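You operate a simulated robot arm through the tools that you are given. There is no shell and no other tool. Be economical: measure what you need, move in short steps, check, and stop when the job is done.

The job below is to be done with a simulated robot arm. You get a single attempt, and the scene is never put back.

TASK
Measure spacer one and stand it on the circle for its size.
Fine: use the caliper; draw its jaw back open afterwards.

Only the result counts: the job must be done as asked and must still hold three seconds after the hand-in. Knocking over, shifting, dropping, spilling or breaking anything else fails it.

THE ROBOT
A 6-joint arm with a two-finger parallel gripper, fixed in place. Base frame: the origin is at the foot of the arm, x ahead of it, y to its left, z up; the work surface is at about z = 850. Readings come in mm, rad, newtons and seconds.
With the tool pointing down near the work surface it reaches from about 240 to 640 mm from the base axis. Its first joint turns from -1.152 to 1.152 rad. Payload 2.7 kg.
Tool frame: the origin (TCP) lies between the finger pads and is the grasp point; the fingertips stand 23 mm ahead of it; z points along the fingers, y is the line along which they close. Largest opening 94 mm; finger width 38, thickness 10; the body of the gripper, 54 by 96 mm, starts 39 mm behind the TCP.
Orientation is that of the tool frame in the base frame, as [roll, pitch, yaw] about the fixed x, y, z axes, in that order (R = Rz(yaw) Ry(pitch) Rx(roll)). With the fingers straight down and closing along the base's y, the tool's x points along the base's -x, its y along +y and its z along -z.

THE INTERFACE
- The arm moves only by the tool nudge_tool. Its argument "increments" is one flat list of numbers, 6 for each row, row after row: the shift along the tool's x, y, z in units of 25 mm (1.0 is 25 mm), then the turn, a rotation vector about the tool's x, y, z in units of 5 degrees (1.0 is 5 degrees). In form: [dx, dy, dz, rx, ry, rz, dx, dy, dz, rx, ry, rz, ...]. A call has 1 to 8 rows; each row shifts and turns the commanded pose from where the row before left it, along the tool's axes as they then stand. "hand" is the opening, from 0 (shut) to 1 (fully open), set as the call begins (left out, the last holds). A call with a number of a shift or a turn outside -1 to 1 is refused whole. A row lasts 0.2 s, in which the tool goes at most 50 mm and 0.15 rad; a call with a longer step from one row to the next is refused whole, and so is a gripper value outside its range. A pose out of reach is approached as far as the arm can. The call stops where the force on the tool passes 50 N (or 10 N more than at its start, if that is more) or the arm is blocked; 0.2 s more then pass. Each finger travels about 45 mm/s and halts on what it meets, pressing with about 44 N; the grip force reading is that of the motor and also rises with nothing between the fingers. The clock runs only during rows and for 0.2 s after the last one: add rows that do not move to give the fingers time. The reply holds the time, the measured pose of the TCP, the force on the tool along the base axes, the opening and the grip force, in the units named above and with some noise.
- Cameras (640 x 400 px; columns grow to the right, rows downward): "scene" is fixed at [72.3, -427.3, 1409.6]; the picture's right is [0.82, -0.57, 0.00], its down [-0.30, -0.44, -0.85] and it looks along [0.48, 0.70, -0.53] (base axes); focal length 352 px, centre (320, 200). "wrist" rides on the gripper at [-39, 0, -44] in the tool frame; the picture's right is [0.00, -1.00, 0.00], its down [0.97, 0.00, -0.24] and it looks along [0.24, 0.00, 0.97] (tool axes); focal length 218 px, centre (320, 200). There is no depth. A picture from a camera that has moved, and an enlarged one, comes with that camera's place and axes in the base frame and with its lens.
- grab_frame(camera): a new picture of that camera. The clock stands still meanwhile.
- close_up(camera, box): a new picture of the part [left, top, right, bottom] of that camera's present view, enlarged. The clock stands still meanwhile.
- hand_in(): hands the job in; it is judged then, once.

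Go step by step. Nothing tells you positions but the pictures and the camera data: compare them with the known pose of the tool, close in by small moves and look again before you grip or let go. The budget is 120 turns and 76 pictures, counting those below and the enlarged ones. Unless the task says otherwise, let go and move clear before handing in, and close with one line.

The tools are called after "Request:" as a command line: name --argument value ..., lists and objects as JSON in quotes. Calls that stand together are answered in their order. nudge_tool: Moves the arm, as the interface text tells. Its arguments: {"type":"object","properties":{"increments":{"type":"array","items":{"type":"number"}},"hand":{"type":"number"}},"required":["increments"]} The other tools are called the same way: grab_frame (camera) takes a picture; close_up (camera, box) takes an enlarged picture of a part of a camera's view; hand_in () hands the job in.

At the start:

```text
t: 0.0
tool_pos: [351.4, 198.7, 1082.0]
ee_rot: [3.141, 0.0, -3.14]
ft_force: [0.0, -0.6, -0.2]
gripper_width: 94.0
grasp_force: 0.0
```

scene: 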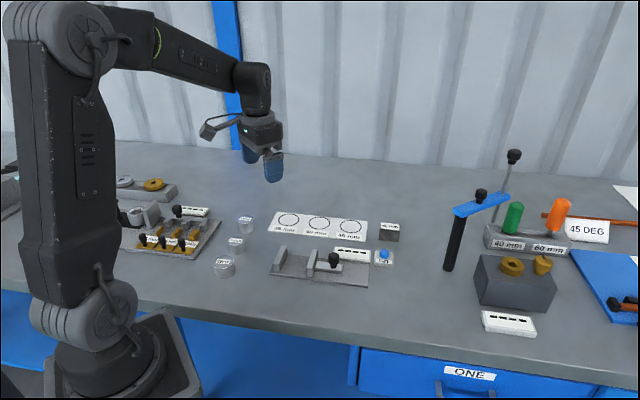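
wrist: 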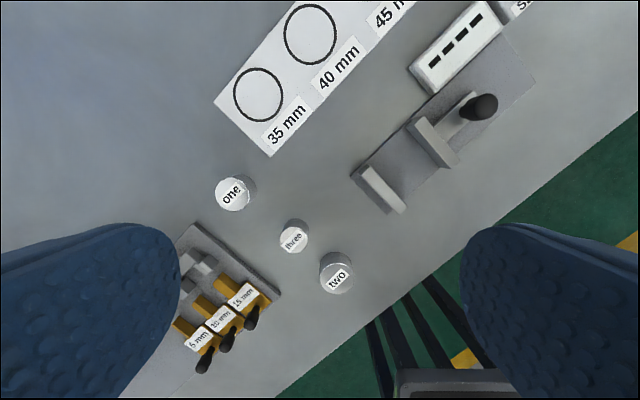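

I see three labelled spacers, a ring card with 35/40/45 mm circles, and a caliper with a sliding jaw, a knob, a display and a blue button. I'll look closer before moving.

Request:
close_up --camera "scene" --box '[200, 190, 420, 300]'

Request:
close_up --camera "wrist" --box '[200, 0, 560, 225]'

```text
2.91 times, centred on (310, 245) of scene
camera zoom: at [72.3, -427.3, 1409.6], right [0.82, -0.57, 0.0], down [-0.3, -0.44, -0.85], along [0.48, 0.7, -0.53], focal length 1024 px, centre (349, 69)
```

zoom: 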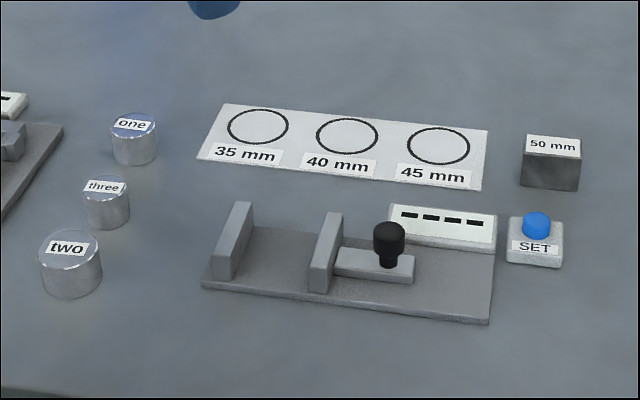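

```text
1.78 times, centred on (380, 112) of wrist
camera zoom: at [391.7, 200.6, 1125.4], right [0.0, -1.0, 0.0], down [-0.97, 0.0, 0.24], along [-0.24, 0.0, -0.97], focal length 388 px, centre (213, 356)
```

zoom: 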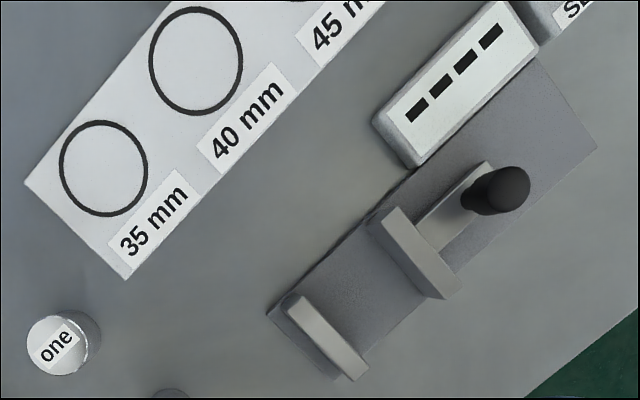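

Triangulating, spacer one is near (338, 304) with its top near z 878. The caliper axis runs at about −45°, with the jaw gap centred near (372, 96). I'll move over the spacer and turn the tool 45°.

Request:
nudge_tool --increments '[0.13, 1, 0, 0, 0, 0, 0.13, 1, 0, 0, 0, 0, 0.13, 1, 0, 0, 0, 0, 0.14, 1, 0, 0, 0, 0, 0, 0, 0.5, 0, 0, 1, 0, 0, 0.5, 0, 0, 1, 0, 0, 0.5, 0, 0, 1, 0, 0, 0.5, 0, 0, 1]' --hand 0.7

Request:
nudge_tool --increments '[0, 0, 0.5, 0, 0, 1, 0, 0, 0.5, 0, 0, 1, 0, 0, 0.5, 0, 0, 1, 0, 0, 0.5, 0, 0, 1, 0, 0, 0.5, 0, 0, 1]'

Request:
grab_frame --camera "wrist"

```text
t: 1.8
tool_pos: [339.4, 299.0, 1030.7]
ee_rot: [3.14, -0.001, 2.793]
ft_force: [-0.4, 0.9, -0.7]
gripper_width: 65.7
grasp_force: 0.0
```

```text
t: 3.0
tool_pos: [339.4, 297.8, 968.4]
ee_rot: [3.14, -0.002, 2.354]
ft_force: [0.4, 0.0, 0.3]
gripper_width: 65.7
grasp_force: 0.2
```

```text
71 pictures are left
camera wrist: at [367.4, 272.3, 1012.8], right [-0.71, -0.71, 0.0], down [-0.69, 0.69, 0.24], along [-0.17, 0.17, -0.97], focal length 218 px, centre (320, 200)
```

wrist: 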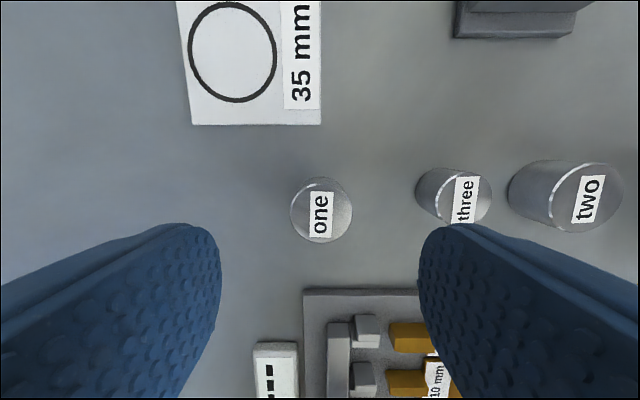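

The spacer lies almost under the tool, about 2 mm off. I'll correct that, descend and grip.

Request:
nudge_tool --increments '[0.09, 0.045, 1, 0, 0, 0, 0, 0, 1, 0, 0, 0, 0, 0, 0.8, 0, 0, 0, 0, 0, 0.4, 0, 0, 0, 0, 0, 0.4, 0, 0, 0]'

Request:
grab_frame --camera "wrist"

Request:
close_up --camera "scene" --box '[180, 170, 300, 290]'

```text
t: 4.2
tool_pos: [337.7, 301.2, 878.4]
ee_rot: [3.141, -0.003, 2.356]
ft_force: [0.4, 0.4, -0.2]
gripper_width: 65.9
grasp_force: 0.1
```

```text
70 pictures are left
camera wrist: at [365.8, 275.0, 923.7], right [-0.71, -0.71, 0.0], down [-0.69, 0.69, 0.24], along [-0.17, 0.17, -0.97], focal length 218 px, centre (320, 200)
```

wrist: 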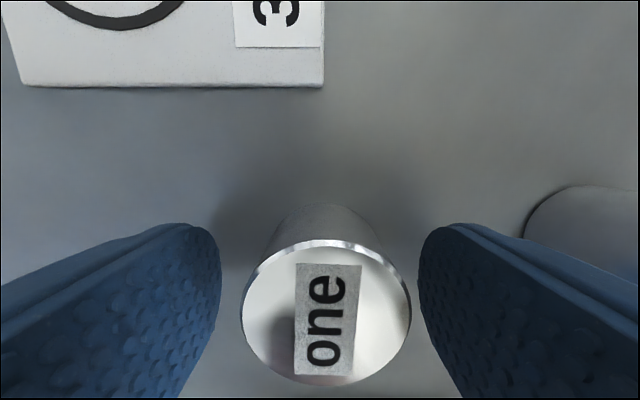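

```text
3.33 times, centred on (240, 230) of scene
camera zoom: at [72.3, -427.3, 1409.6], right [0.82, -0.57, 0.0], down [-0.3, -0.44, -0.85], along [0.48, 0.7, -0.53], focal length 1174 px, centre (587, 100)
```

zoom: 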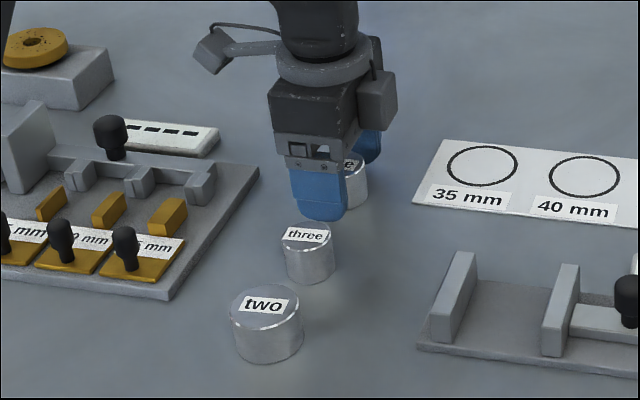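

The spacer is centred between the fingers, so I'll close.

Request:
nudge_tool --increments '[0, -0.05, 0.1, 0, 0, 0, 0, 0, 0, 0, 0, 0, 0, 0, 0, 0, 0, 0, 0, 0, 0, 0, 0, 0]' --hand 0

```text
t: 5.2
tool_pos: [336.7, 300.5, 877.8]
ee_rot: [3.14, -0.002, 2.357]
ft_force: [0.7, -0.2, -0.6]
gripper_width: 39.0
grasp_force: 44.6
```

The grip holds at about 39 mm. I'll lift and carry the spacer over to the caliper gap.

Request:
nudge_tool --increments '[0, 0, -0.3, 0, 0, 0, 0, 0, -0.9, 0, 0, 0, 0, 0, -1, 0, 0, 0, 0, 0, -1, 0, 0, 0, 0, 0, -0.6, 0, 0, 0]'

Request:
nudge_tool --increments '[-0.85, -0.6, 0, 0, 0, 0, -0.85, -0.6, 0, 0, 0, 0, -0.85, -0.6, 0, 0, 0, 0, -0.85, -0.6, 0, 0, 0, 0, -0.85, -0.6, 0, 0, 0, 0, -0.85, -0.6, 0, 0, 0, 0, -0.85, -0.6, 0, 0, 0, 0, -0.85, -0.6, 0, 0, 0, 0]'

Request:
grab_frame --camera "wrist"

Request:
close_up --camera "scene" --box '[240, 180, 420, 300]'

```text
t: 6.4
tool_pos: [337.4, 299.6, 970.5]
ee_rot: [3.14, 0.0, 2.357]
ft_force: [0.2, 0.2, -0.5]
gripper_width: 38.7
grasp_force: 44.1
```

```text
t: 8.2
tool_pos: [370.0, 97.0, 970.7]
ee_rot: [3.14, -0.002, 2.358]
ft_force: [0.2, -0.8, -0.6]
gripper_width: 39.1
grasp_force: 44.2
```

```text
68 pictures are left
camera wrist: at [399.1, 70.6, 1014.9], right [-0.71, -0.71, 0.0], down [-0.69, 0.69, 0.24], along [-0.17, 0.17, -0.97], focal length 218 px, centre (320, 200)
```

wrist: 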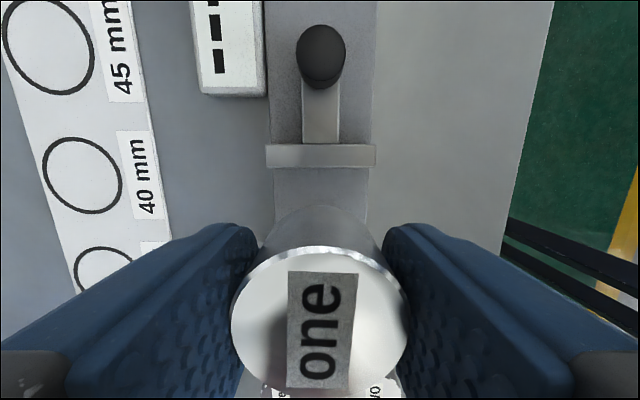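

```text
3.33 times, centred on (330, 240) of scene
camera zoom: at [72.3, -427.2, 1409.6], right [0.82, -0.57, 0.0], down [-0.3, -0.44, -0.85], along [0.48, 0.7, -0.53], focal length 1174 px, centre (287, 67)
```

zoom: 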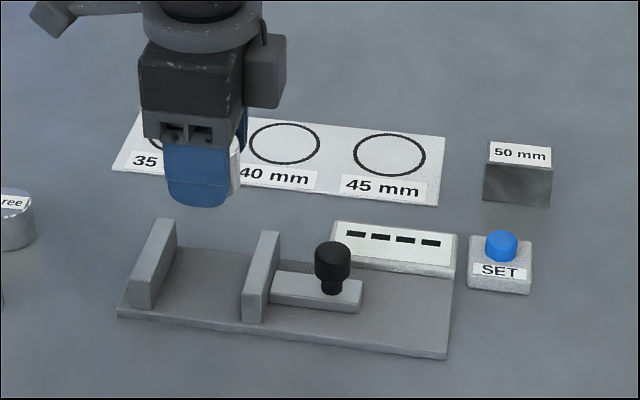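

The tool is aligned with the jaws. The moving jaw's inner face is about 27 mm on one side and the fixed face about 33 mm on the other. I'll shift 3 mm and lower to just above.

Request:
nudge_tool --increments '[0.13, 0, 0.8, 0, 0, 0, 0, 0, 0.8, 0, 0, 0, 0, 0, 0.6, 0, 0, 0]'

Request:
close_up --camera "scene" --box '[240, 200, 390, 300]'

Request:
grab_frame --camera "wrist"

```text
t: 9.0
tool_pos: [370.5, 97.6, 916.4]
ee_rot: [3.141, -0.002, 2.356]
ft_force: [-0.2, -0.3, -1.2]
gripper_width: 39.0
grasp_force: 44.0
```

```text
4.00 times, centred on (315, 250) of scene
camera zoom: at [72.3, -427.3, 1409.6], right [0.82, -0.57, 0.0], down [-0.3, -0.44, -0.85], along [0.48, 0.7, -0.53], focal length 1408 px, centre (340, 0)
```

zoom: 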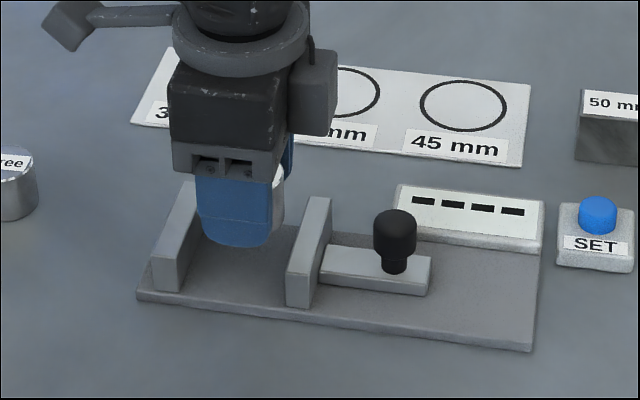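

```text
65 pictures are left
camera wrist: at [399.0, 72.4, 960.4], right [-0.71, -0.71, 0.0], down [-0.69, 0.69, 0.24], along [-0.17, 0.17, -0.97], focal length 218 px, centre (320, 200)
```

wrist: 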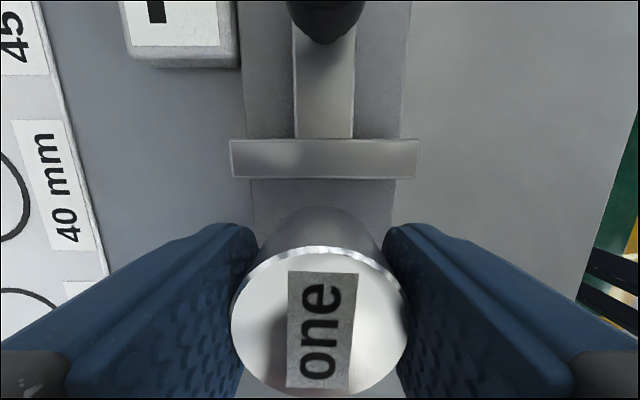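

It's clear on both sides, so I'll lower in small steps until contact.

Request:
nudge_tool --increments '[0, 0, 0.5, 0, 0, 0, 0, 0, 0.3, 0, 0, 0, 0, 0, 0.12, 0, 0, 0]'

Request:
close_up --camera "scene" --box '[240, 200, 390, 300]'

Request:
grab_frame --camera "wrist"

```text
t: 9.8
tool_pos: [371.0, 98.0, 893.4]
ee_rot: [3.141, -0.002, 2.357]
ft_force: [-0.6, 0.2, -0.5]
gripper_width: 38.9
grasp_force: 43.6
```

```text
4.00 times, centred on (315, 250) of scene
camera zoom: at [72.3, -427.3, 1409.6], right [0.82, -0.57, 0.0], down [-0.3, -0.44, -0.85], along [0.48, 0.7, -0.53], focal length 1408 px, centre (340, 0)
```

zoom: 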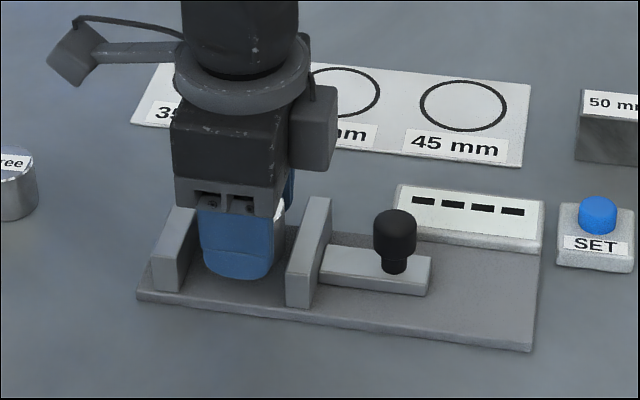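

```text
63 pictures are left
camera wrist: at [398.7, 71.9, 937.7], right [-0.71, -0.71, 0.0], down [-0.69, 0.69, 0.24], along [-0.17, 0.17, -0.97], focal length 218 px, centre (320, 200)
```

wrist: 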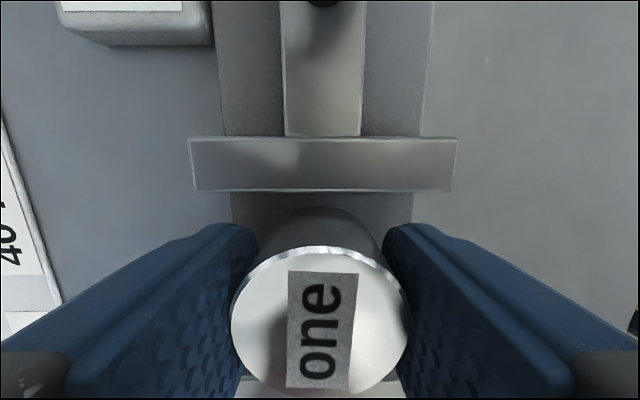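

No contact yet, so I'll continue down in fine steps.

Request:
nudge_tool --increments '[0, 0, 0.08, 0, 0, 0, 0, 0, 0.08, 0, 0, 0]'

Request:
nudge_tool --increments '[0, 0, 0.06, 0, 0, 0]'

Request:
nudge_tool --increments '[0, 0, 0.06, 0, 0, 0]'

```text
t: 10.4
tool_pos: [369.9, 96.5, 889.7]
ee_rot: [3.14, -0.001, 2.355]
ft_force: [-0.1, 0.2, -1.4]
gripper_width: 39.1
grasp_force: 43.7
```

```text
t: 10.8
tool_pos: [370.3, 97.5, 887.9]
ee_rot: [3.14, -0.001, 2.355]
ft_force: [0.4, 0.5, -0.5]
gripper_width: 39.2
grasp_force: 43.9
```

```text
t: 11.2
tool_pos: [369.9, 97.5, 886.2]
ee_rot: [3.139, -0.003, 2.356]
ft_force: [0.1, 0.5, -1.3]
gripper_width: 38.9
grasp_force: 43.5
```

Still free; continuing.

Request:
nudge_tool --increments '[0, 0, 0.06, 0, 0, 0]'

Request:
nudge_tool --increments '[0, 0, 0.06, 0, 0, 0]'

Request:
close_up --camera "scene" --box '[260, 230, 340, 290]'

```text
t: 11.6
tool_pos: [370.0, 96.1, 884.6]
ee_rot: [3.141, -0.002, 2.357]
ft_force: [-0.6, 0.5, 0.3]
gripper_width: 39.3
grasp_force: 43.8
```

```text
t: 12.0
tool_pos: [370.4, 97.5, 885.7]
ee_rot: [3.138, 0.0, 2.358]
ft_force: [-5.9, -3.6, 25.3]
gripper_width: 38.7
grasp_force: 44.5
```

```text
6.67 times, centred on (300, 260) of scene
camera zoom: at [71.9, -427.4, 1409.5], right [0.82, -0.57, 0.0], down [-0.3, -0.44, -0.85], along [0.48, 0.7, -0.53], focal length 2347 px, centre (453, -200)
```

zoom: 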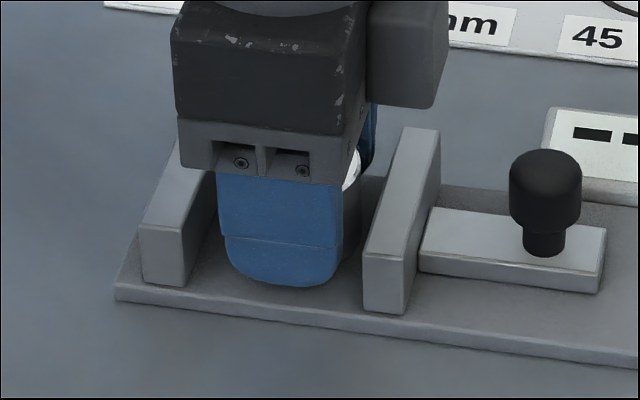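

The spacer is seated on the plate (25 N). I'll ease off, open partway, then rise straight up.

Request:
nudge_tool --increments '[0, 0, -0.05, 0, 0, 0]'

Request:
nudge_tool --increments '[0, 0, 0, 0, 0, 0, 0, 0, 0, 0, 0, 0, 0, 0, 0, 0, 0, 0]' --hand 0.68

Request:
nudge_tool --increments '[0, 0, -0.4, 0, 0, 0, 0, 0, -0.8, 0, 0, 0, 0, 0, -1, 0, 0, 0, 0, 0, -1, 0, 0, 0]'

Request:
grab_frame --camera "wrist"

Request:
close_up --camera "scene" --box '[240, 200, 420, 300]'

```text
t: 12.4
tool_pos: [369.4, 98.8, 885.1]
ee_rot: [3.139, -0.001, 2.358]
ft_force: [1.4, -3.2, 12.0]
gripper_width: 39.1
grasp_force: 43.9
```

```text
t: 13.2
tool_pos: [368.9, 97.7, 884.9]
ee_rot: [3.137, -0.002, 2.355]
ft_force: [-0.6, 0.4, 0.0]
gripper_width: 64.1
grasp_force: 0.0
```

```text
t: 14.2
tool_pos: [371.9, 96.4, 965.0]
ee_rot: [3.141, -0.002, 2.357]
ft_force: [-0.2, 0.0, 0.4]
gripper_width: 64.0
grasp_force: 0.2
```

```text
61 pictures are left
camera wrist: at [399.9, 70.7, 1008.9], right [-0.71, -0.71, 0.0], down [-0.69, 0.69, 0.24], along [-0.17, 0.17, -0.97], focal length 218 px, centre (320, 200)
```

wrist: 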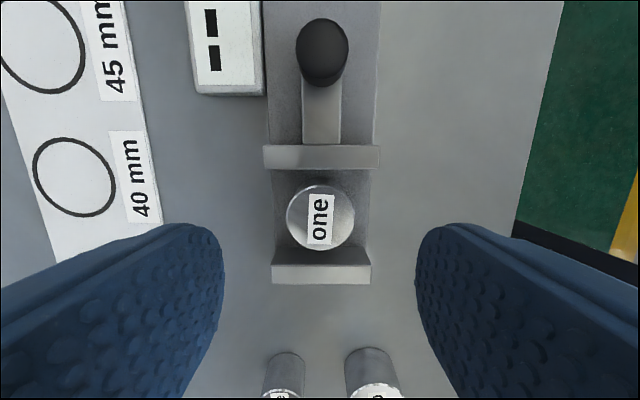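

```text
3.56 times, centred on (330, 250) of scene
camera zoom: at [72.3, -427.3, 1409.6], right [0.82, -0.57, 0.0], down [-0.3, -0.44, -0.85], along [0.48, 0.7, -0.53], focal length 1252 px, centre (284, 22)
```

zoom: 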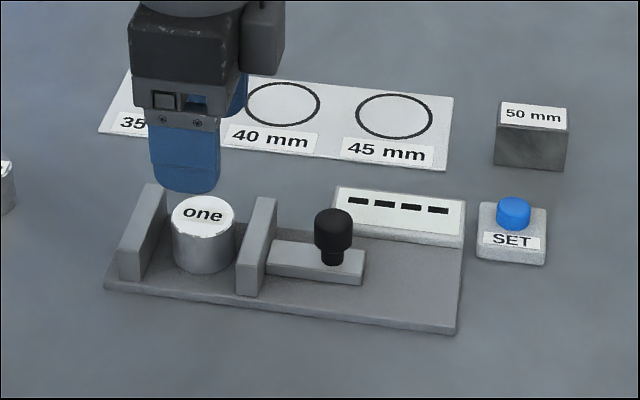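

The spacer stands in the gap. Next I'll move over the knob, about 82 mm along tool −x, with a narrow opening so the fingers clear the display.

Request:
nudge_tool --increments '[-0.82, -0.01, 0, 0, 0, 0, -0.82, -0.01, 0, 0, 0, 0, -0.82, -0.01, 0, 0, 0, 0, -0.82, -0.01, 0, 0, 0, 0, 0, 0, 0.4, 0, 0, 0, 0, 0, 0.4, 0, 0, 0]' --hand 0.4

Request:
grab_frame --camera "wrist"

Request:
close_up --camera "scene" --box '[260, 200, 420, 300]'

```text
t: 15.6
tool_pos: [426.0, 39.7, 944.1]
ee_rot: [3.139, -0.002, 2.358]
ft_force: [0.2, 0.1, 0.2]
gripper_width: 37.5
grasp_force: 0.1
```

```text
59 pictures are left
camera wrist: at [455.8, 14.3, 988.5], right [-0.71, -0.71, 0.0], down [-0.69, 0.69, 0.24], along [-0.17, 0.17, -0.97], focal length 218 px, centre (320, 200)
```

wrist: 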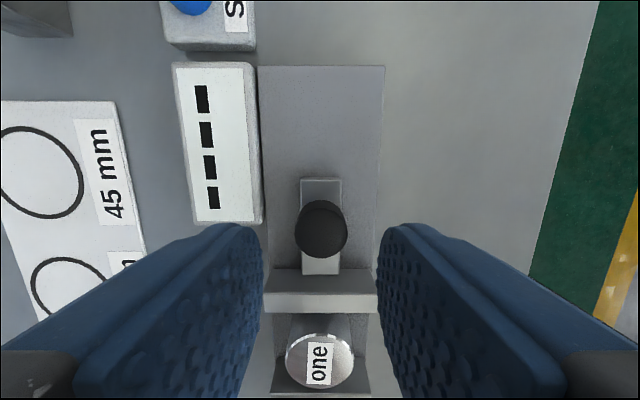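

```text
4.00 times, centred on (340, 250) of scene
camera zoom: at [72.3, -427.3, 1409.6], right [0.82, -0.57, 0.0], down [-0.3, -0.44, -0.85], along [0.48, 0.7, -0.53], focal length 1408 px, centre (240, 0)
```

zoom: 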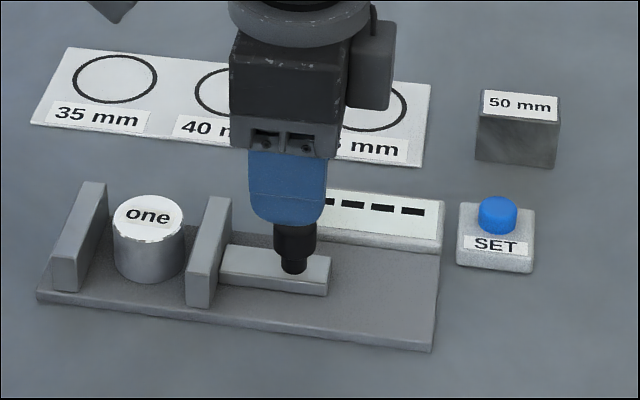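

The knob is about 5 mm further along −x. I'll correct, lower to about z 896 and look again.

Request:
nudge_tool --increments '[-0.2, -0.03, 0.6, 0, 0, 0, 0, 0, 0.6, 0, 0, 0, 0, 0, 0.4, 0, 0, 0, 0, 0, 0.32, 0, 0, 0]'

Request:
grab_frame --camera "wrist"

Request:
close_up --camera "scene" --box '[260, 200, 420, 300]'

```text
t: 16.6
tool_pos: [430.1, 35.9, 897.5]
ee_rot: [3.139, -0.001, 2.356]
ft_force: [0.4, 0.7, 0.1]
gripper_width: 37.2
grasp_force: 0.1
```

```text
57 pictures are left
camera wrist: at [458.8, 9.8, 940.0], right [-0.71, -0.71, 0.0], down [-0.69, 0.69, 0.24], along [-0.17, 0.17, -0.97], focal length 218 px, centre (320, 200)
```

wrist: 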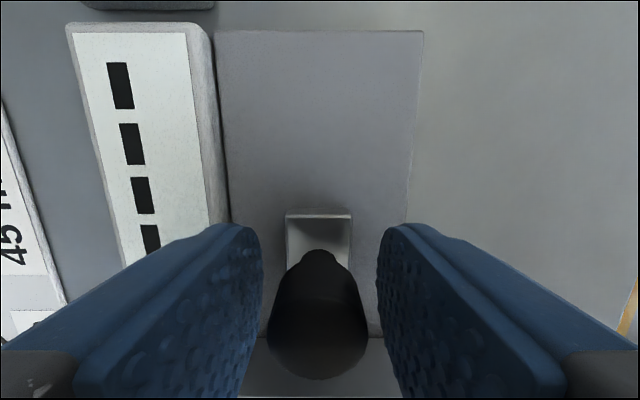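

```text
4.00 times, centred on (340, 250) of scene
camera zoom: at [72.3, -427.3, 1409.6], right [0.82, -0.57, 0.0], down [-0.3, -0.44, -0.85], along [0.48, 0.7, -0.53], focal length 1408 px, centre (240, 0)
```

zoom: 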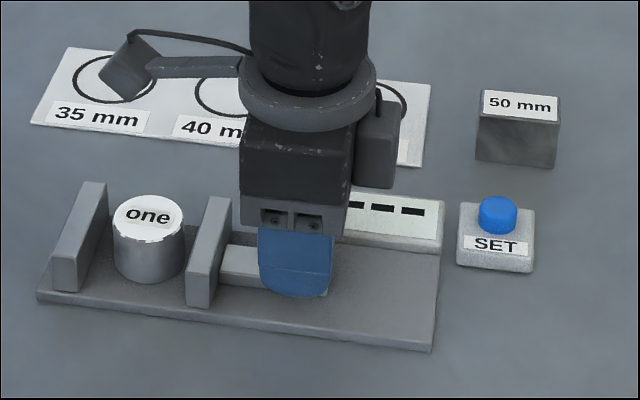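

The knob is centred between the fingers, so I'll grip it.

Request:
nudge_tool --increments '[0, 0, 0, 0, 0, 0, 0, 0, 0, 0, 0, 0, 0, 0, 0, 0, 0, 0]' --hand 0

Request:
nudge_tool --increments '[0.15, 0, 0, 0, 0, 0, 0.1, 0, 0, 0, 0, 0]'

Request:
close_up --camera "scene" --box '[260, 200, 420, 300]'

```text
t: 17.4
tool_pos: [429.9, 35.7, 895.1]
ee_rot: [3.139, 0.0, 2.359]
ft_force: [5.7, 6.4, -4.9]
gripper_width: 23.6
grasp_force: 45.1
```

```text
t: 18.0
tool_pos: [425.7, 41.0, 896.0]
ee_rot: [3.138, 0.001, 2.357]
ft_force: [12.0, 10.7, -2.5]
gripper_width: 23.9
grasp_force: 45.2
```

```text
4.00 times, centred on (340, 250) of scene
camera zoom: at [72.7, -427.0, 1409.6], right [0.82, -0.57, 0.0], down [-0.3, -0.44, -0.85], along [0.48, 0.7, -0.53], focal length 1408 px, centre (240, 0)
```

zoom: 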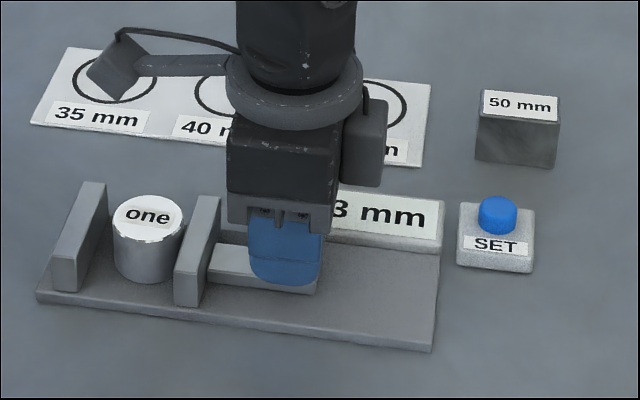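

The display came alive and reads live. I'll relieve the side force and continue closing.

Request:
nudge_tool --increments '[0.1, 0.04, 0, 0, 0, 0]'

Request:
grab_frame --camera "wrist"

```text
t: 18.4
tool_pos: [424.7, 41.7, 896.0]
ee_rot: [3.139, 0.0, 2.358]
ft_force: [6.9, 5.1, -2.0]
gripper_width: 23.4
grasp_force: 45.0
```

```text
54 pictures are left
camera wrist: at [453.3, 16.3, 940.1], right [-0.71, -0.71, 0.0], down [-0.69, 0.69, 0.24], along [-0.17, 0.17, -0.97], focal length 218 px, centre (320, 200)
```

wrist: 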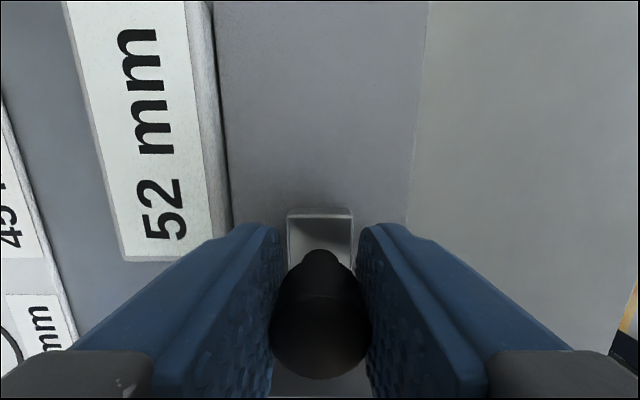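

It reads 52 mm and is dropping. I'll keep closing in small steps while watching the force.

Request:
nudge_tool --increments '[0.1, 0.02, 0, 0, 0, 0, 0.1, 0, 0, 0, 0, 0, 0.1, 0, 0, 0, 0, 0]'

Request:
nudge_tool --increments '[0.08, 0, 0, 0, 0, 0]'

Request:
grab_frame --camera "wrist"

Request:
close_up --camera "scene" --box '[260, 200, 420, 300]'

```text
t: 19.2
tool_pos: [418.8, 47.7, 896.5]
ee_rot: [3.141, -0.001, 2.356]
ft_force: [-3.0, -5.1, 6.7]
gripper_width: 23.3
grasp_force: 44.8
```

```text
t: 19.6
tool_pos: [417.4, 49.2, 895.4]
ee_rot: [-3.141, -0.001, 2.356]
ft_force: [-6.7, -7.9, 7.2]
gripper_width: 23.5
grasp_force: 45.1
```

```text
53 pictures are left
camera wrist: at [446.0, 23.5, 940.0], right [-0.71, -0.71, 0.0], down [-0.69, 0.69, 0.24], along [-0.17, 0.17, -0.97], focal length 218 px, centre (320, 200)
```

wrist: 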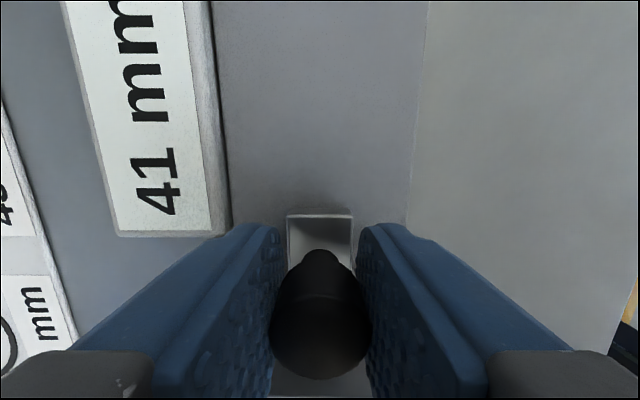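

```text
4.00 times, centred on (340, 250) of scene
camera zoom: at [72.0, -427.5, 1409.5], right [0.82, -0.57, 0.0], down [-0.3, -0.44, -0.85], along [0.48, 0.7, -0.53], focal length 1408 px, centre (240, 0)
```

zoom: 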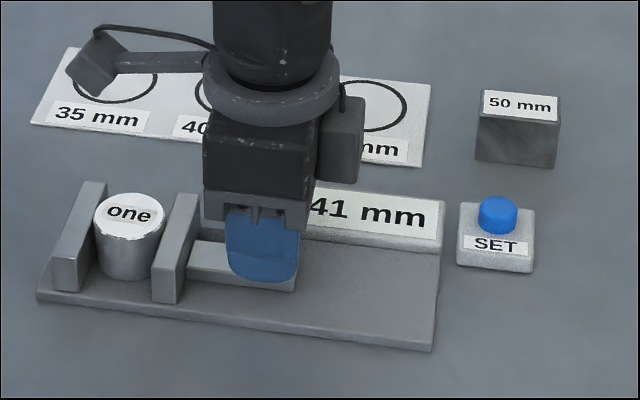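

It reads 41 mm with the spacer nearly pinched, so I'll continue until it is firm.

Request:
nudge_tool --increments '[0.06, -0.02, 0, 0, 0, 0]'

Request:
nudge_tool --increments '[0.06, 0, 0, 0, 0, 0]'

Request:
close_up --camera "scene" --box '[260, 200, 420, 300]'

```text
t: 20.0
tool_pos: [417.6, 49.6, 895.7]
ee_rot: [3.141, -0.003, 2.355]
ft_force: [2.1, -1.3, 2.2]
gripper_width: 23.8
grasp_force: 44.9
```

```text
t: 20.4
tool_pos: [417.0, 50.3, 894.5]
ee_rot: [3.141, 0.0, 2.356]
ft_force: [9.9, -8.0, -6.5]
gripper_width: 23.2
grasp_force: 44.8
```

```text
4.00 times, centred on (340, 250) of scene
camera zoom: at [72.7, -427.5, 1409.5], right [0.82, -0.57, 0.0], down [-0.3, -0.44, -0.85], along [0.48, 0.7, -0.53], focal length 1408 px, centre (240, 0)
```

zoom: 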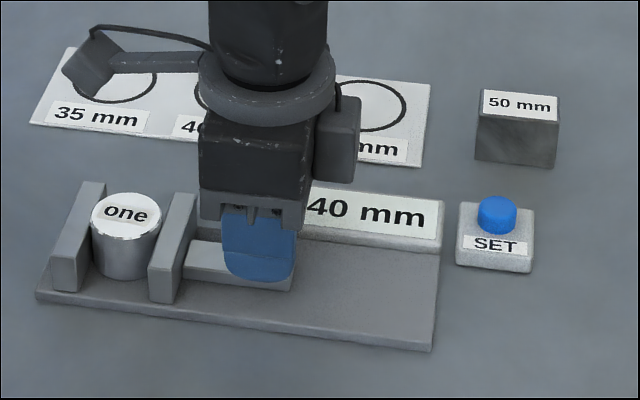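

Contact force is rising at 40 mm. I'll press once more to confirm.

Request:
nudge_tool --increments '[0.06, 0, 0, 0, 0, 0]'

Request:
close_up --camera "scene" --box '[260, 200, 420, 300]'

```text
t: 20.8
tool_pos: [416.3, 49.7, 896.3]
ee_rot: [3.138, 0.001, 2.357]
ft_force: [18.8, -18.7, -11.0]
gripper_width: 23.5
grasp_force: 45.3
```

```text
4.00 times, centred on (340, 250) of scene
camera zoom: at [72.9, -427.7, 1409.4], right [0.82, -0.57, 0.0], down [-0.3, -0.44, -0.85], along [0.48, 0.7, -0.53], focal length 1408 px, centre (240, 0)
```

zoom: 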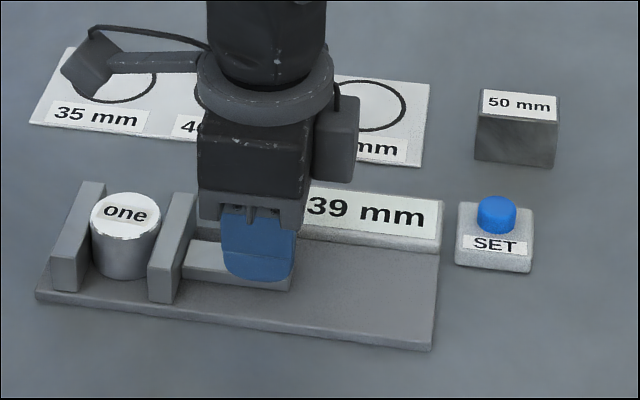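

It reads a firm 39 mm at 26 N, and the gripper also read about 39 mm, so the 40 mm circle is the nearest by a wide margin. I'll draw the jaw back to its starting place.

Request:
nudge_tool --increments '[-0.15, 0, 0, 0, 0, 0, -0.16, 0, 0, 0, 0, 0, -0.16, 0, 0, 0, 0, 0, -0.16, -0.02, 0, 0, 0, 0, -0.15, -0.02, 0, 0, 0, 0, -0.14, 0, 0, 0, 0, 0]'

Request:
close_up --camera "scene" --box '[260, 200, 420, 300]'

```text
t: 22.2
tool_pos: [430.5, 36.0, 895.7]
ee_rot: [3.139, 0.001, 2.357]
ft_force: [-7.7, 5.9, 13.5]
gripper_width: 23.4
grasp_force: 44.6
```

```text
4.00 times, centred on (340, 250) of scene
camera zoom: at [71.9, -427.1, 1409.7], right [0.82, -0.57, 0.0], down [-0.3, -0.44, -0.85], along [0.48, 0.7, -0.53], focal length 1408 px, centre (240, 0)
```

zoom: 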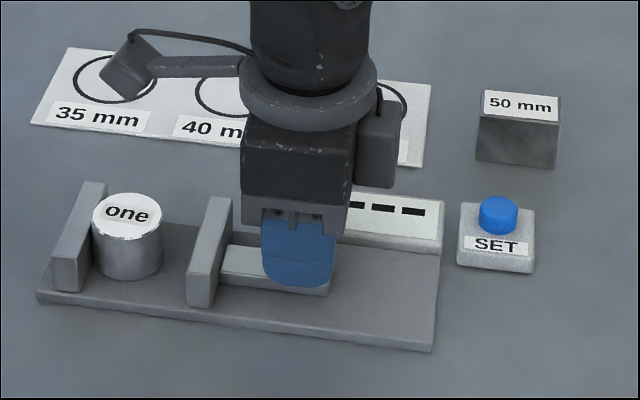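

The jaw is fully back and the display is blank again. I'll release the knob, rise and return over the spacer.

Request:
nudge_tool --increments '[0.03, 0, 0, 0, 0, 0, 0, 0, 0, 0, 0, 0, 0, 0, 0, 0, 0, 0]' --hand 0.4

Request:
nudge_tool --increments '[0, 0, -0.5, 0, 0, 0, 0, 0, -1, 0, 0, 0, 0, 0, -1, 0, 0, 0, 0, 0, -0.3, 0, 0, 0]'

Request:
nudge_tool --increments '[0.92, 0, 0, 0, 0, 0, 0.92, 0, 0, 0, 0, 0, 0.92, 0, 0, 0, 0, 0, 0.92, 0, 0, 0, 0, 0]' --hand 0.68

Request:
grab_frame --camera "wrist"

Request:
close_up --camera "scene" --box '[240, 190, 420, 300]'

```text
t: 23.0
tool_pos: [430.5, 36.5, 894.8]
ee_rot: [3.14, -0.001, 2.358]
ft_force: [-0.1, 0.4, 0.0]
gripper_width: 37.4
grasp_force: 0.1
```

```text
t: 24.0
tool_pos: [429.2, 34.4, 965.7]
ee_rot: [3.141, -0.001, 2.357]
ft_force: [0.1, 0.4, 0.2]
gripper_width: 37.7
grasp_force: 0.1
```

```text
t: 25.0
tool_pos: [365.1, 102.5, 965.5]
ee_rot: [3.14, 0.0, 2.357]
ft_force: [-0.9, -0.1, -0.2]
gripper_width: 63.9
grasp_force: 0.2
```

```text
48 pictures are left
camera wrist: at [393.8, 76.4, 1010.2], right [-0.71, -0.71, 0.0], down [-0.69, 0.69, 0.24], along [-0.17, 0.17, -0.97], focal length 218 px, centre (320, 200)
```

wrist: 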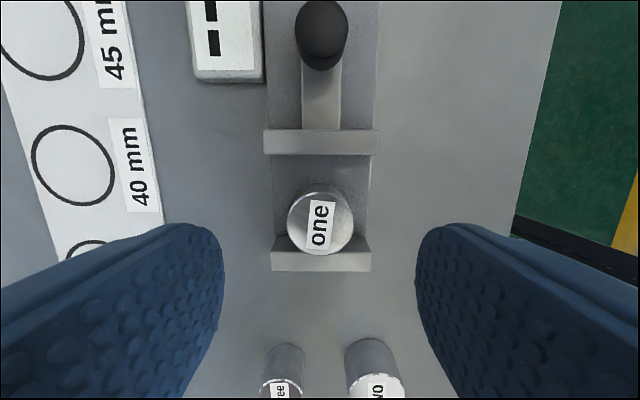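

```text
3.56 times, centred on (330, 245) of scene
camera zoom: at [72.3, -427.3, 1409.6], right [0.82, -0.57, 0.0], down [-0.3, -0.44, -0.85], along [0.48, 0.7, -0.53], focal length 1252 px, centre (284, 40)
```

zoom: 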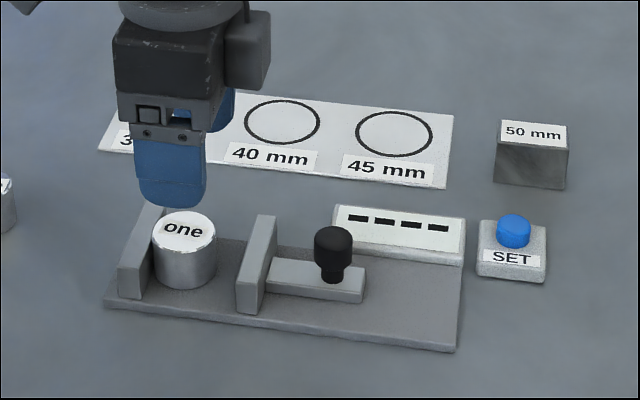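

The spacer rests against the fixed jaw about 4 mm ahead of the TCP. I'll keep that offset so the finger edges clear the fixed jaw, then descend and grip.

Request:
nudge_tool --increments '[0, 0, 1, 0, 0, 0, 0, 0, 1, 0, 0, 0, 0, 0, 0.7, 0, 0, 0, 0, 0, 0.3, 0, 0, 0, 0, 0, 0.14, 0, 0, 0]'

Request:
grab_frame --camera "wrist"

Request:
close_up --camera "scene" --box '[240, 210, 360, 300]'

```text
t: 26.2
tool_pos: [365.4, 101.3, 887.8]
ee_rot: [3.14, -0.002, 2.356]
ft_force: [-0.2, -0.2, -1.1]
gripper_width: 63.9
grasp_force: 0.0
```

```text
46 pictures are left
camera wrist: at [394.3, 75.1, 932.2], right [-0.71, -0.71, 0.0], down [-0.69, 0.69, 0.24], along [-0.17, 0.17, -0.97], focal length 218 px, centre (320, 200)
```

wrist: 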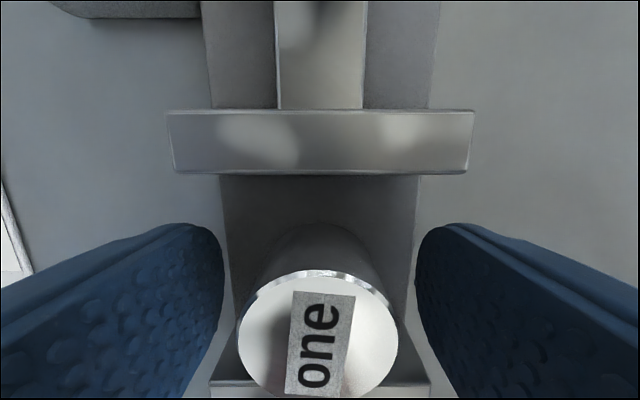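

```text
4.44 times, centred on (300, 255) of scene
camera zoom: at [72.3, -427.3, 1409.6], right [0.82, -0.57, 0.0], down [-0.3, -0.44, -0.85], along [0.48, 0.7, -0.53], focal length 1565 px, centre (409, -44)
```

zoom: 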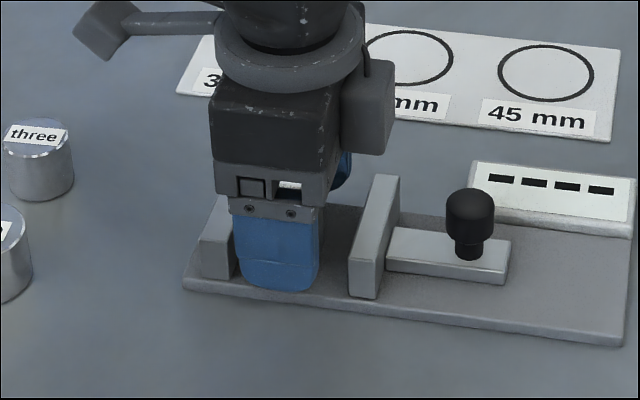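

The spacer centre is about 6 mm ahead. I'll move 2 mm closer, drop slightly and grip.

Request:
nudge_tool --increments '[0.08, 0, 0.08, 0, 0, 0]'

Request:
nudge_tool --increments '[0, 0, 0, 0, 0, 0, 0, 0, 0, 0, 0, 0, 0, 0, 0, 0, 0, 0, 0, 0, 0, 0, 0, 0]' --hand 0

```text
t: 26.6
tool_pos: [364.0, 101.9, 886.5]
ee_rot: [3.139, -0.003, 2.356]
ft_force: [0.3, 0.7, -0.5]
gripper_width: 64.1
grasp_force: 0.1
```

```text
t: 27.6
tool_pos: [363.1, 101.7, 886.6]
ee_rot: [3.14, -0.002, 2.354]
ft_force: [0.4, -0.8, -0.2]
gripper_width: 39.4
grasp_force: 43.8
```

Gripped. I'll ease off the fixed jaw, lift, and carry the spacer to the 40 mm circle near (511, 212).

Request:
nudge_tool --increments '[-0.06, 0, -0.06, 0, 0, 0, -0.06, 0, -0.5, 0, 0, 0, 0, 0, -1, 0, 0, 0, 0, 0, -1, 0, 0, 0, 0, 0, -0.5, 0, 0, 0]'

Request:
nudge_tool --increments '[-0.14, 0.912, 0, 0, 0, 0, -0.14, 0.912, 0, 0, 0, 0, -0.14, 0.912, 0, 0, 0, 0, -0.14, 0.912, 0, 0, 0, 0, -0.14, 0.912, 0, 0, 0, 0, -0.14, 0.912, 0, 0, 0, 0, -0.14, 0.912, 0, 0, 0, 0, -0.14, 0.912, 0, 0, 0, 0]'

Request:
grab_frame --camera "wrist"

Request:
grab_frame --camera "scene"

```text
t: 28.8
tool_pos: [365.2, 99.1, 961.1]
ee_rot: [3.14, -0.001, 2.357]
ft_force: [0.1, -0.3, -1.0]
gripper_width: 38.9
grasp_force: 44.0
```

```text
t: 30.6
tool_pos: [514.1, 208.5, 960.8]
ee_rot: [-3.142, -0.004, 2.357]
ft_force: [-0.2, -0.2, -1.1]
gripper_width: 39.3
grasp_force: 44.4
```

```text
44 pictures are left
camera wrist: at [542.7, 183.7, 1005.8], right [-0.71, -0.71, 0.0], down [-0.69, 0.69, 0.24], along [-0.17, 0.17, -0.97], focal length 218 px, centre (320, 200)
```

wrist: 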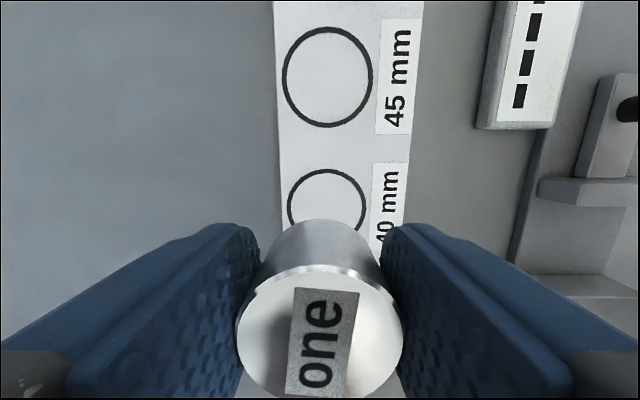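

```text
43 pictures are left
```

scene: 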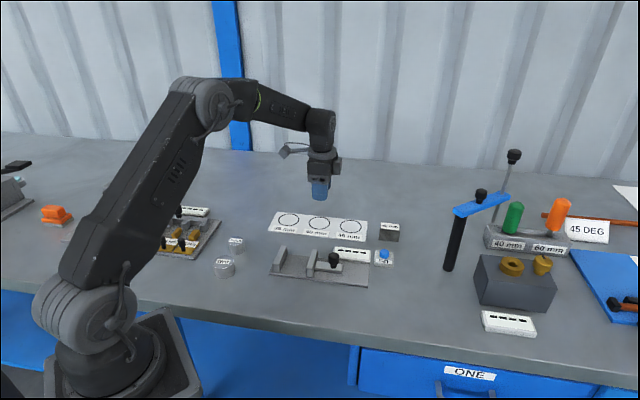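

The circle centre is about 5 mm along tool −y from the spacer. I'll correct and descend partway.

Request:
nudge_tool --increments '[0, -0.19, 0.7, 0, 0, 0, 0, 0, 0.7, 0, 0, 0, 0, 0, 0.6, 0, 0, 0]'

Request:
grab_frame --camera "wrist"

Request:
close_up --camera "scene" --box '[260, 180, 400, 260]'

```text
t: 31.4
tool_pos: [511.7, 205.8, 910.6]
ee_rot: [3.14, -0.002, 2.356]
ft_force: [-0.3, 0.1, -1.2]
gripper_width: 39.1
grasp_force: 43.5
```

```text
42 pictures are left
camera wrist: at [540.0, 181.2, 954.7], right [-0.71, -0.71, 0.0], down [-0.69, 0.69, 0.24], along [-0.17, 0.17, -0.97], focal length 218 px, centre (320, 200)
```

wrist: 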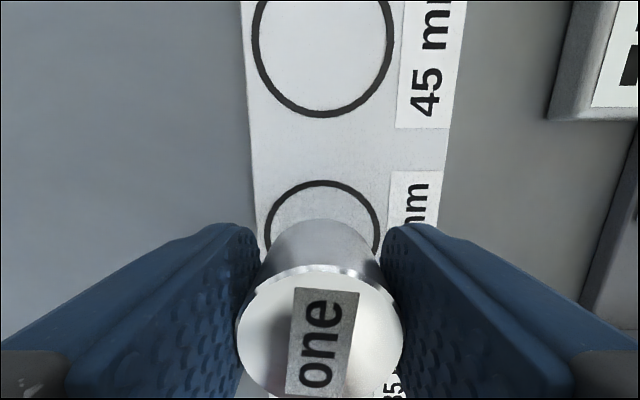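

```text
4.57 times, centred on (330, 220) of scene
camera zoom: at [72.3, -427.3, 1409.6], right [0.82, -0.57, 0.0], down [-0.3, -0.44, -0.85], along [0.48, 0.7, -0.53], focal length 1610 px, centre (274, 109)
```

zoom: 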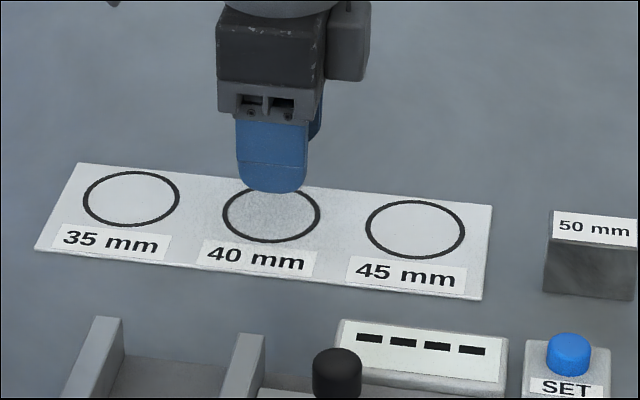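

I need about 2 mm in x and 1 mm in y to centre. I'll correct and go down, then feel for contact.

Request:
nudge_tool --increments '[0.09, -0.05, 0.6, 0, 0, 0, 0, 0, 0.5, 0, 0, 0]'

Request:
nudge_tool --increments '[0, 0, 0.06, 0, 0, 0]'

Request:
nudge_tool --increments '[0, 0, 0.05, 0, 0, 0]'

Request:
close_up --camera "scene" --box '[260, 180, 400, 260]'

```text
t: 32.0
tool_pos: [509.0, 206.9, 883.0]
ee_rot: [3.14, -0.002, 2.357]
ft_force: [0.3, 0.5, -1.6]
gripper_width: 39.2
grasp_force: 43.7
```

```text
t: 32.4
tool_pos: [507.7, 206.4, 882.4]
ee_rot: [3.14, -0.001, 2.357]
ft_force: [-0.3, -0.3, -1.8]
gripper_width: 39.4
grasp_force: 44.0
```

```text
t: 32.8
tool_pos: [506.6, 206.9, 881.6]
ee_rot: [3.14, -0.001, 2.356]
ft_force: [-0.4, 0.5, -1.4]
gripper_width: 39.1
grasp_force: 44.4
```

```text
4.57 times, centred on (330, 220) of scene
camera zoom: at [72.3, -427.3, 1409.6], right [0.82, -0.57, 0.0], down [-0.3, -0.44, -0.85], along [0.48, 0.7, -0.53], focal length 1610 px, centre (274, 109)
```

zoom: 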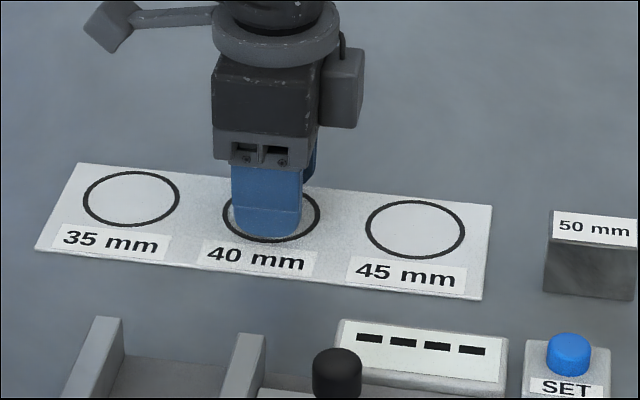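

Still no contact, so I'll keep feeling down.

Request:
nudge_tool --increments '[0, 0, 0.05, 0, 0, 0]'

Request:
nudge_tool --increments '[0, 0, 0.04, 0, 0, 0]'

Request:
grab_frame --camera "wrist"

```text
t: 33.2
tool_pos: [508.5, 207.7, 880.8]
ee_rot: [3.141, 0.001, 2.36]
ft_force: [-4.0, -2.0, 9.7]
gripper_width: 39.2
grasp_force: 43.5
```

```text
t: 33.6
tool_pos: [508.6, 207.2, 881.8]
ee_rot: [3.137, -0.003, 2.358]
ft_force: [-7.7, -1.0, 19.6]
gripper_width: 39.0
grasp_force: 44.3
```

```text
39 pictures are left
camera wrist: at [536.8, 181.3, 925.6], right [-0.71, -0.71, 0.0], down [-0.69, 0.68, 0.24], along [-0.17, 0.17, -0.97], focal length 218 px, centre (320, 200)
```

wrist: 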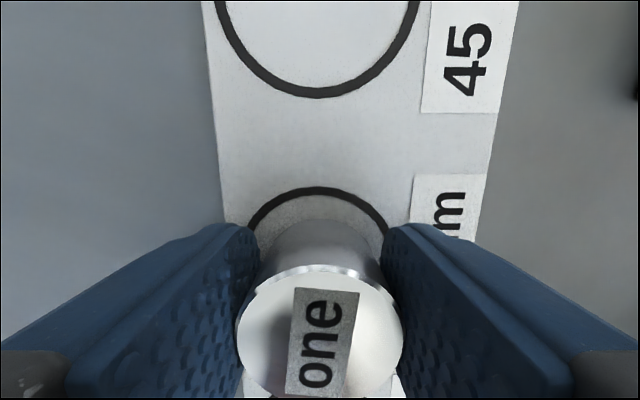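

It's resting with about 2 mm centring error, so I'll nudge 2 mm with a tiny lift, reseat and release.

Request:
nudge_tool --increments '[0, 0, -0.12, 0, 0, 0, -0.08, 0, 0, 0, 0, 0, 0, 0, 0.09, 0, 0, 0]'

Request:
nudge_tool --increments '[0, 0, 0, 0, 0, 0, 0, 0, 0, 0, 0, 0, 0, 0, 0, 0, 0, 0]' --hand 0.68

Request:
nudge_tool --increments '[0, 0, -0.3, 0, 0, 0, 0, 0, -0.8, 0, 0, 0, 0, 0, -1, 0, 0, 0, 0, 0, -1, 0, 0, 0]'

Request:
grab_frame --camera "wrist"

Request:
close_up --camera "scene" --box '[200, 170, 420, 300]'

```text
t: 34.4
tool_pos: [510.3, 204.1, 881.3]
ee_rot: [3.14, 0.001, 2.356]
ft_force: [-6.6, -1.0, 14.2]
gripper_width: 38.9
grasp_force: 43.5
```

```text
t: 35.2
tool_pos: [509.5, 204.4, 879.6]
ee_rot: [-3.141, -0.003, 2.357]
ft_force: [-0.2, -0.2, 0.4]
gripper_width: 63.8
grasp_force: 0.1
```

```text
t: 36.2
tool_pos: [509.7, 205.1, 959.0]
ee_rot: [3.139, -0.003, 2.356]
ft_force: [-0.5, 0.7, -0.8]
gripper_width: 64.2
grasp_force: 0.0
```

```text
38 pictures are left
camera wrist: at [538.4, 179.5, 1003.0], right [-0.71, -0.71, 0.0], down [-0.69, 0.69, 0.24], along [-0.17, 0.17, -0.97], focal length 218 px, centre (320, 200)
```

wrist: 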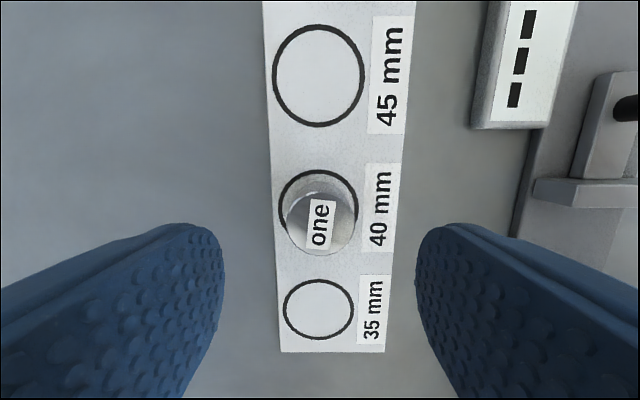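

```text
2.91 times, centred on (310, 235) of scene
camera zoom: at [72.3, -427.3, 1409.6], right [0.82, -0.57, 0.0], down [-0.3, -0.44, -0.85], along [0.48, 0.7, -0.53], focal length 1024 px, centre (349, 98)
```

zoom: 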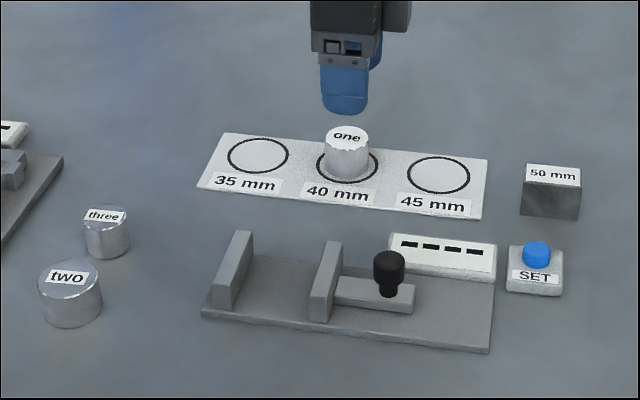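

Spacer one stands upright inside the 40 mm circle, and the caliper jaw is fully open. Nothing else has moved and the gripper is clear, so I'm handing in.

Request:
hand_in

```text
The job is handed in.
```

Spacer one read 39 mm on the caliper under firm jaw pressure (40 mm at light contact). It now stands on the 40 mm circle, the nearest size, and the jaw is drawn back open.
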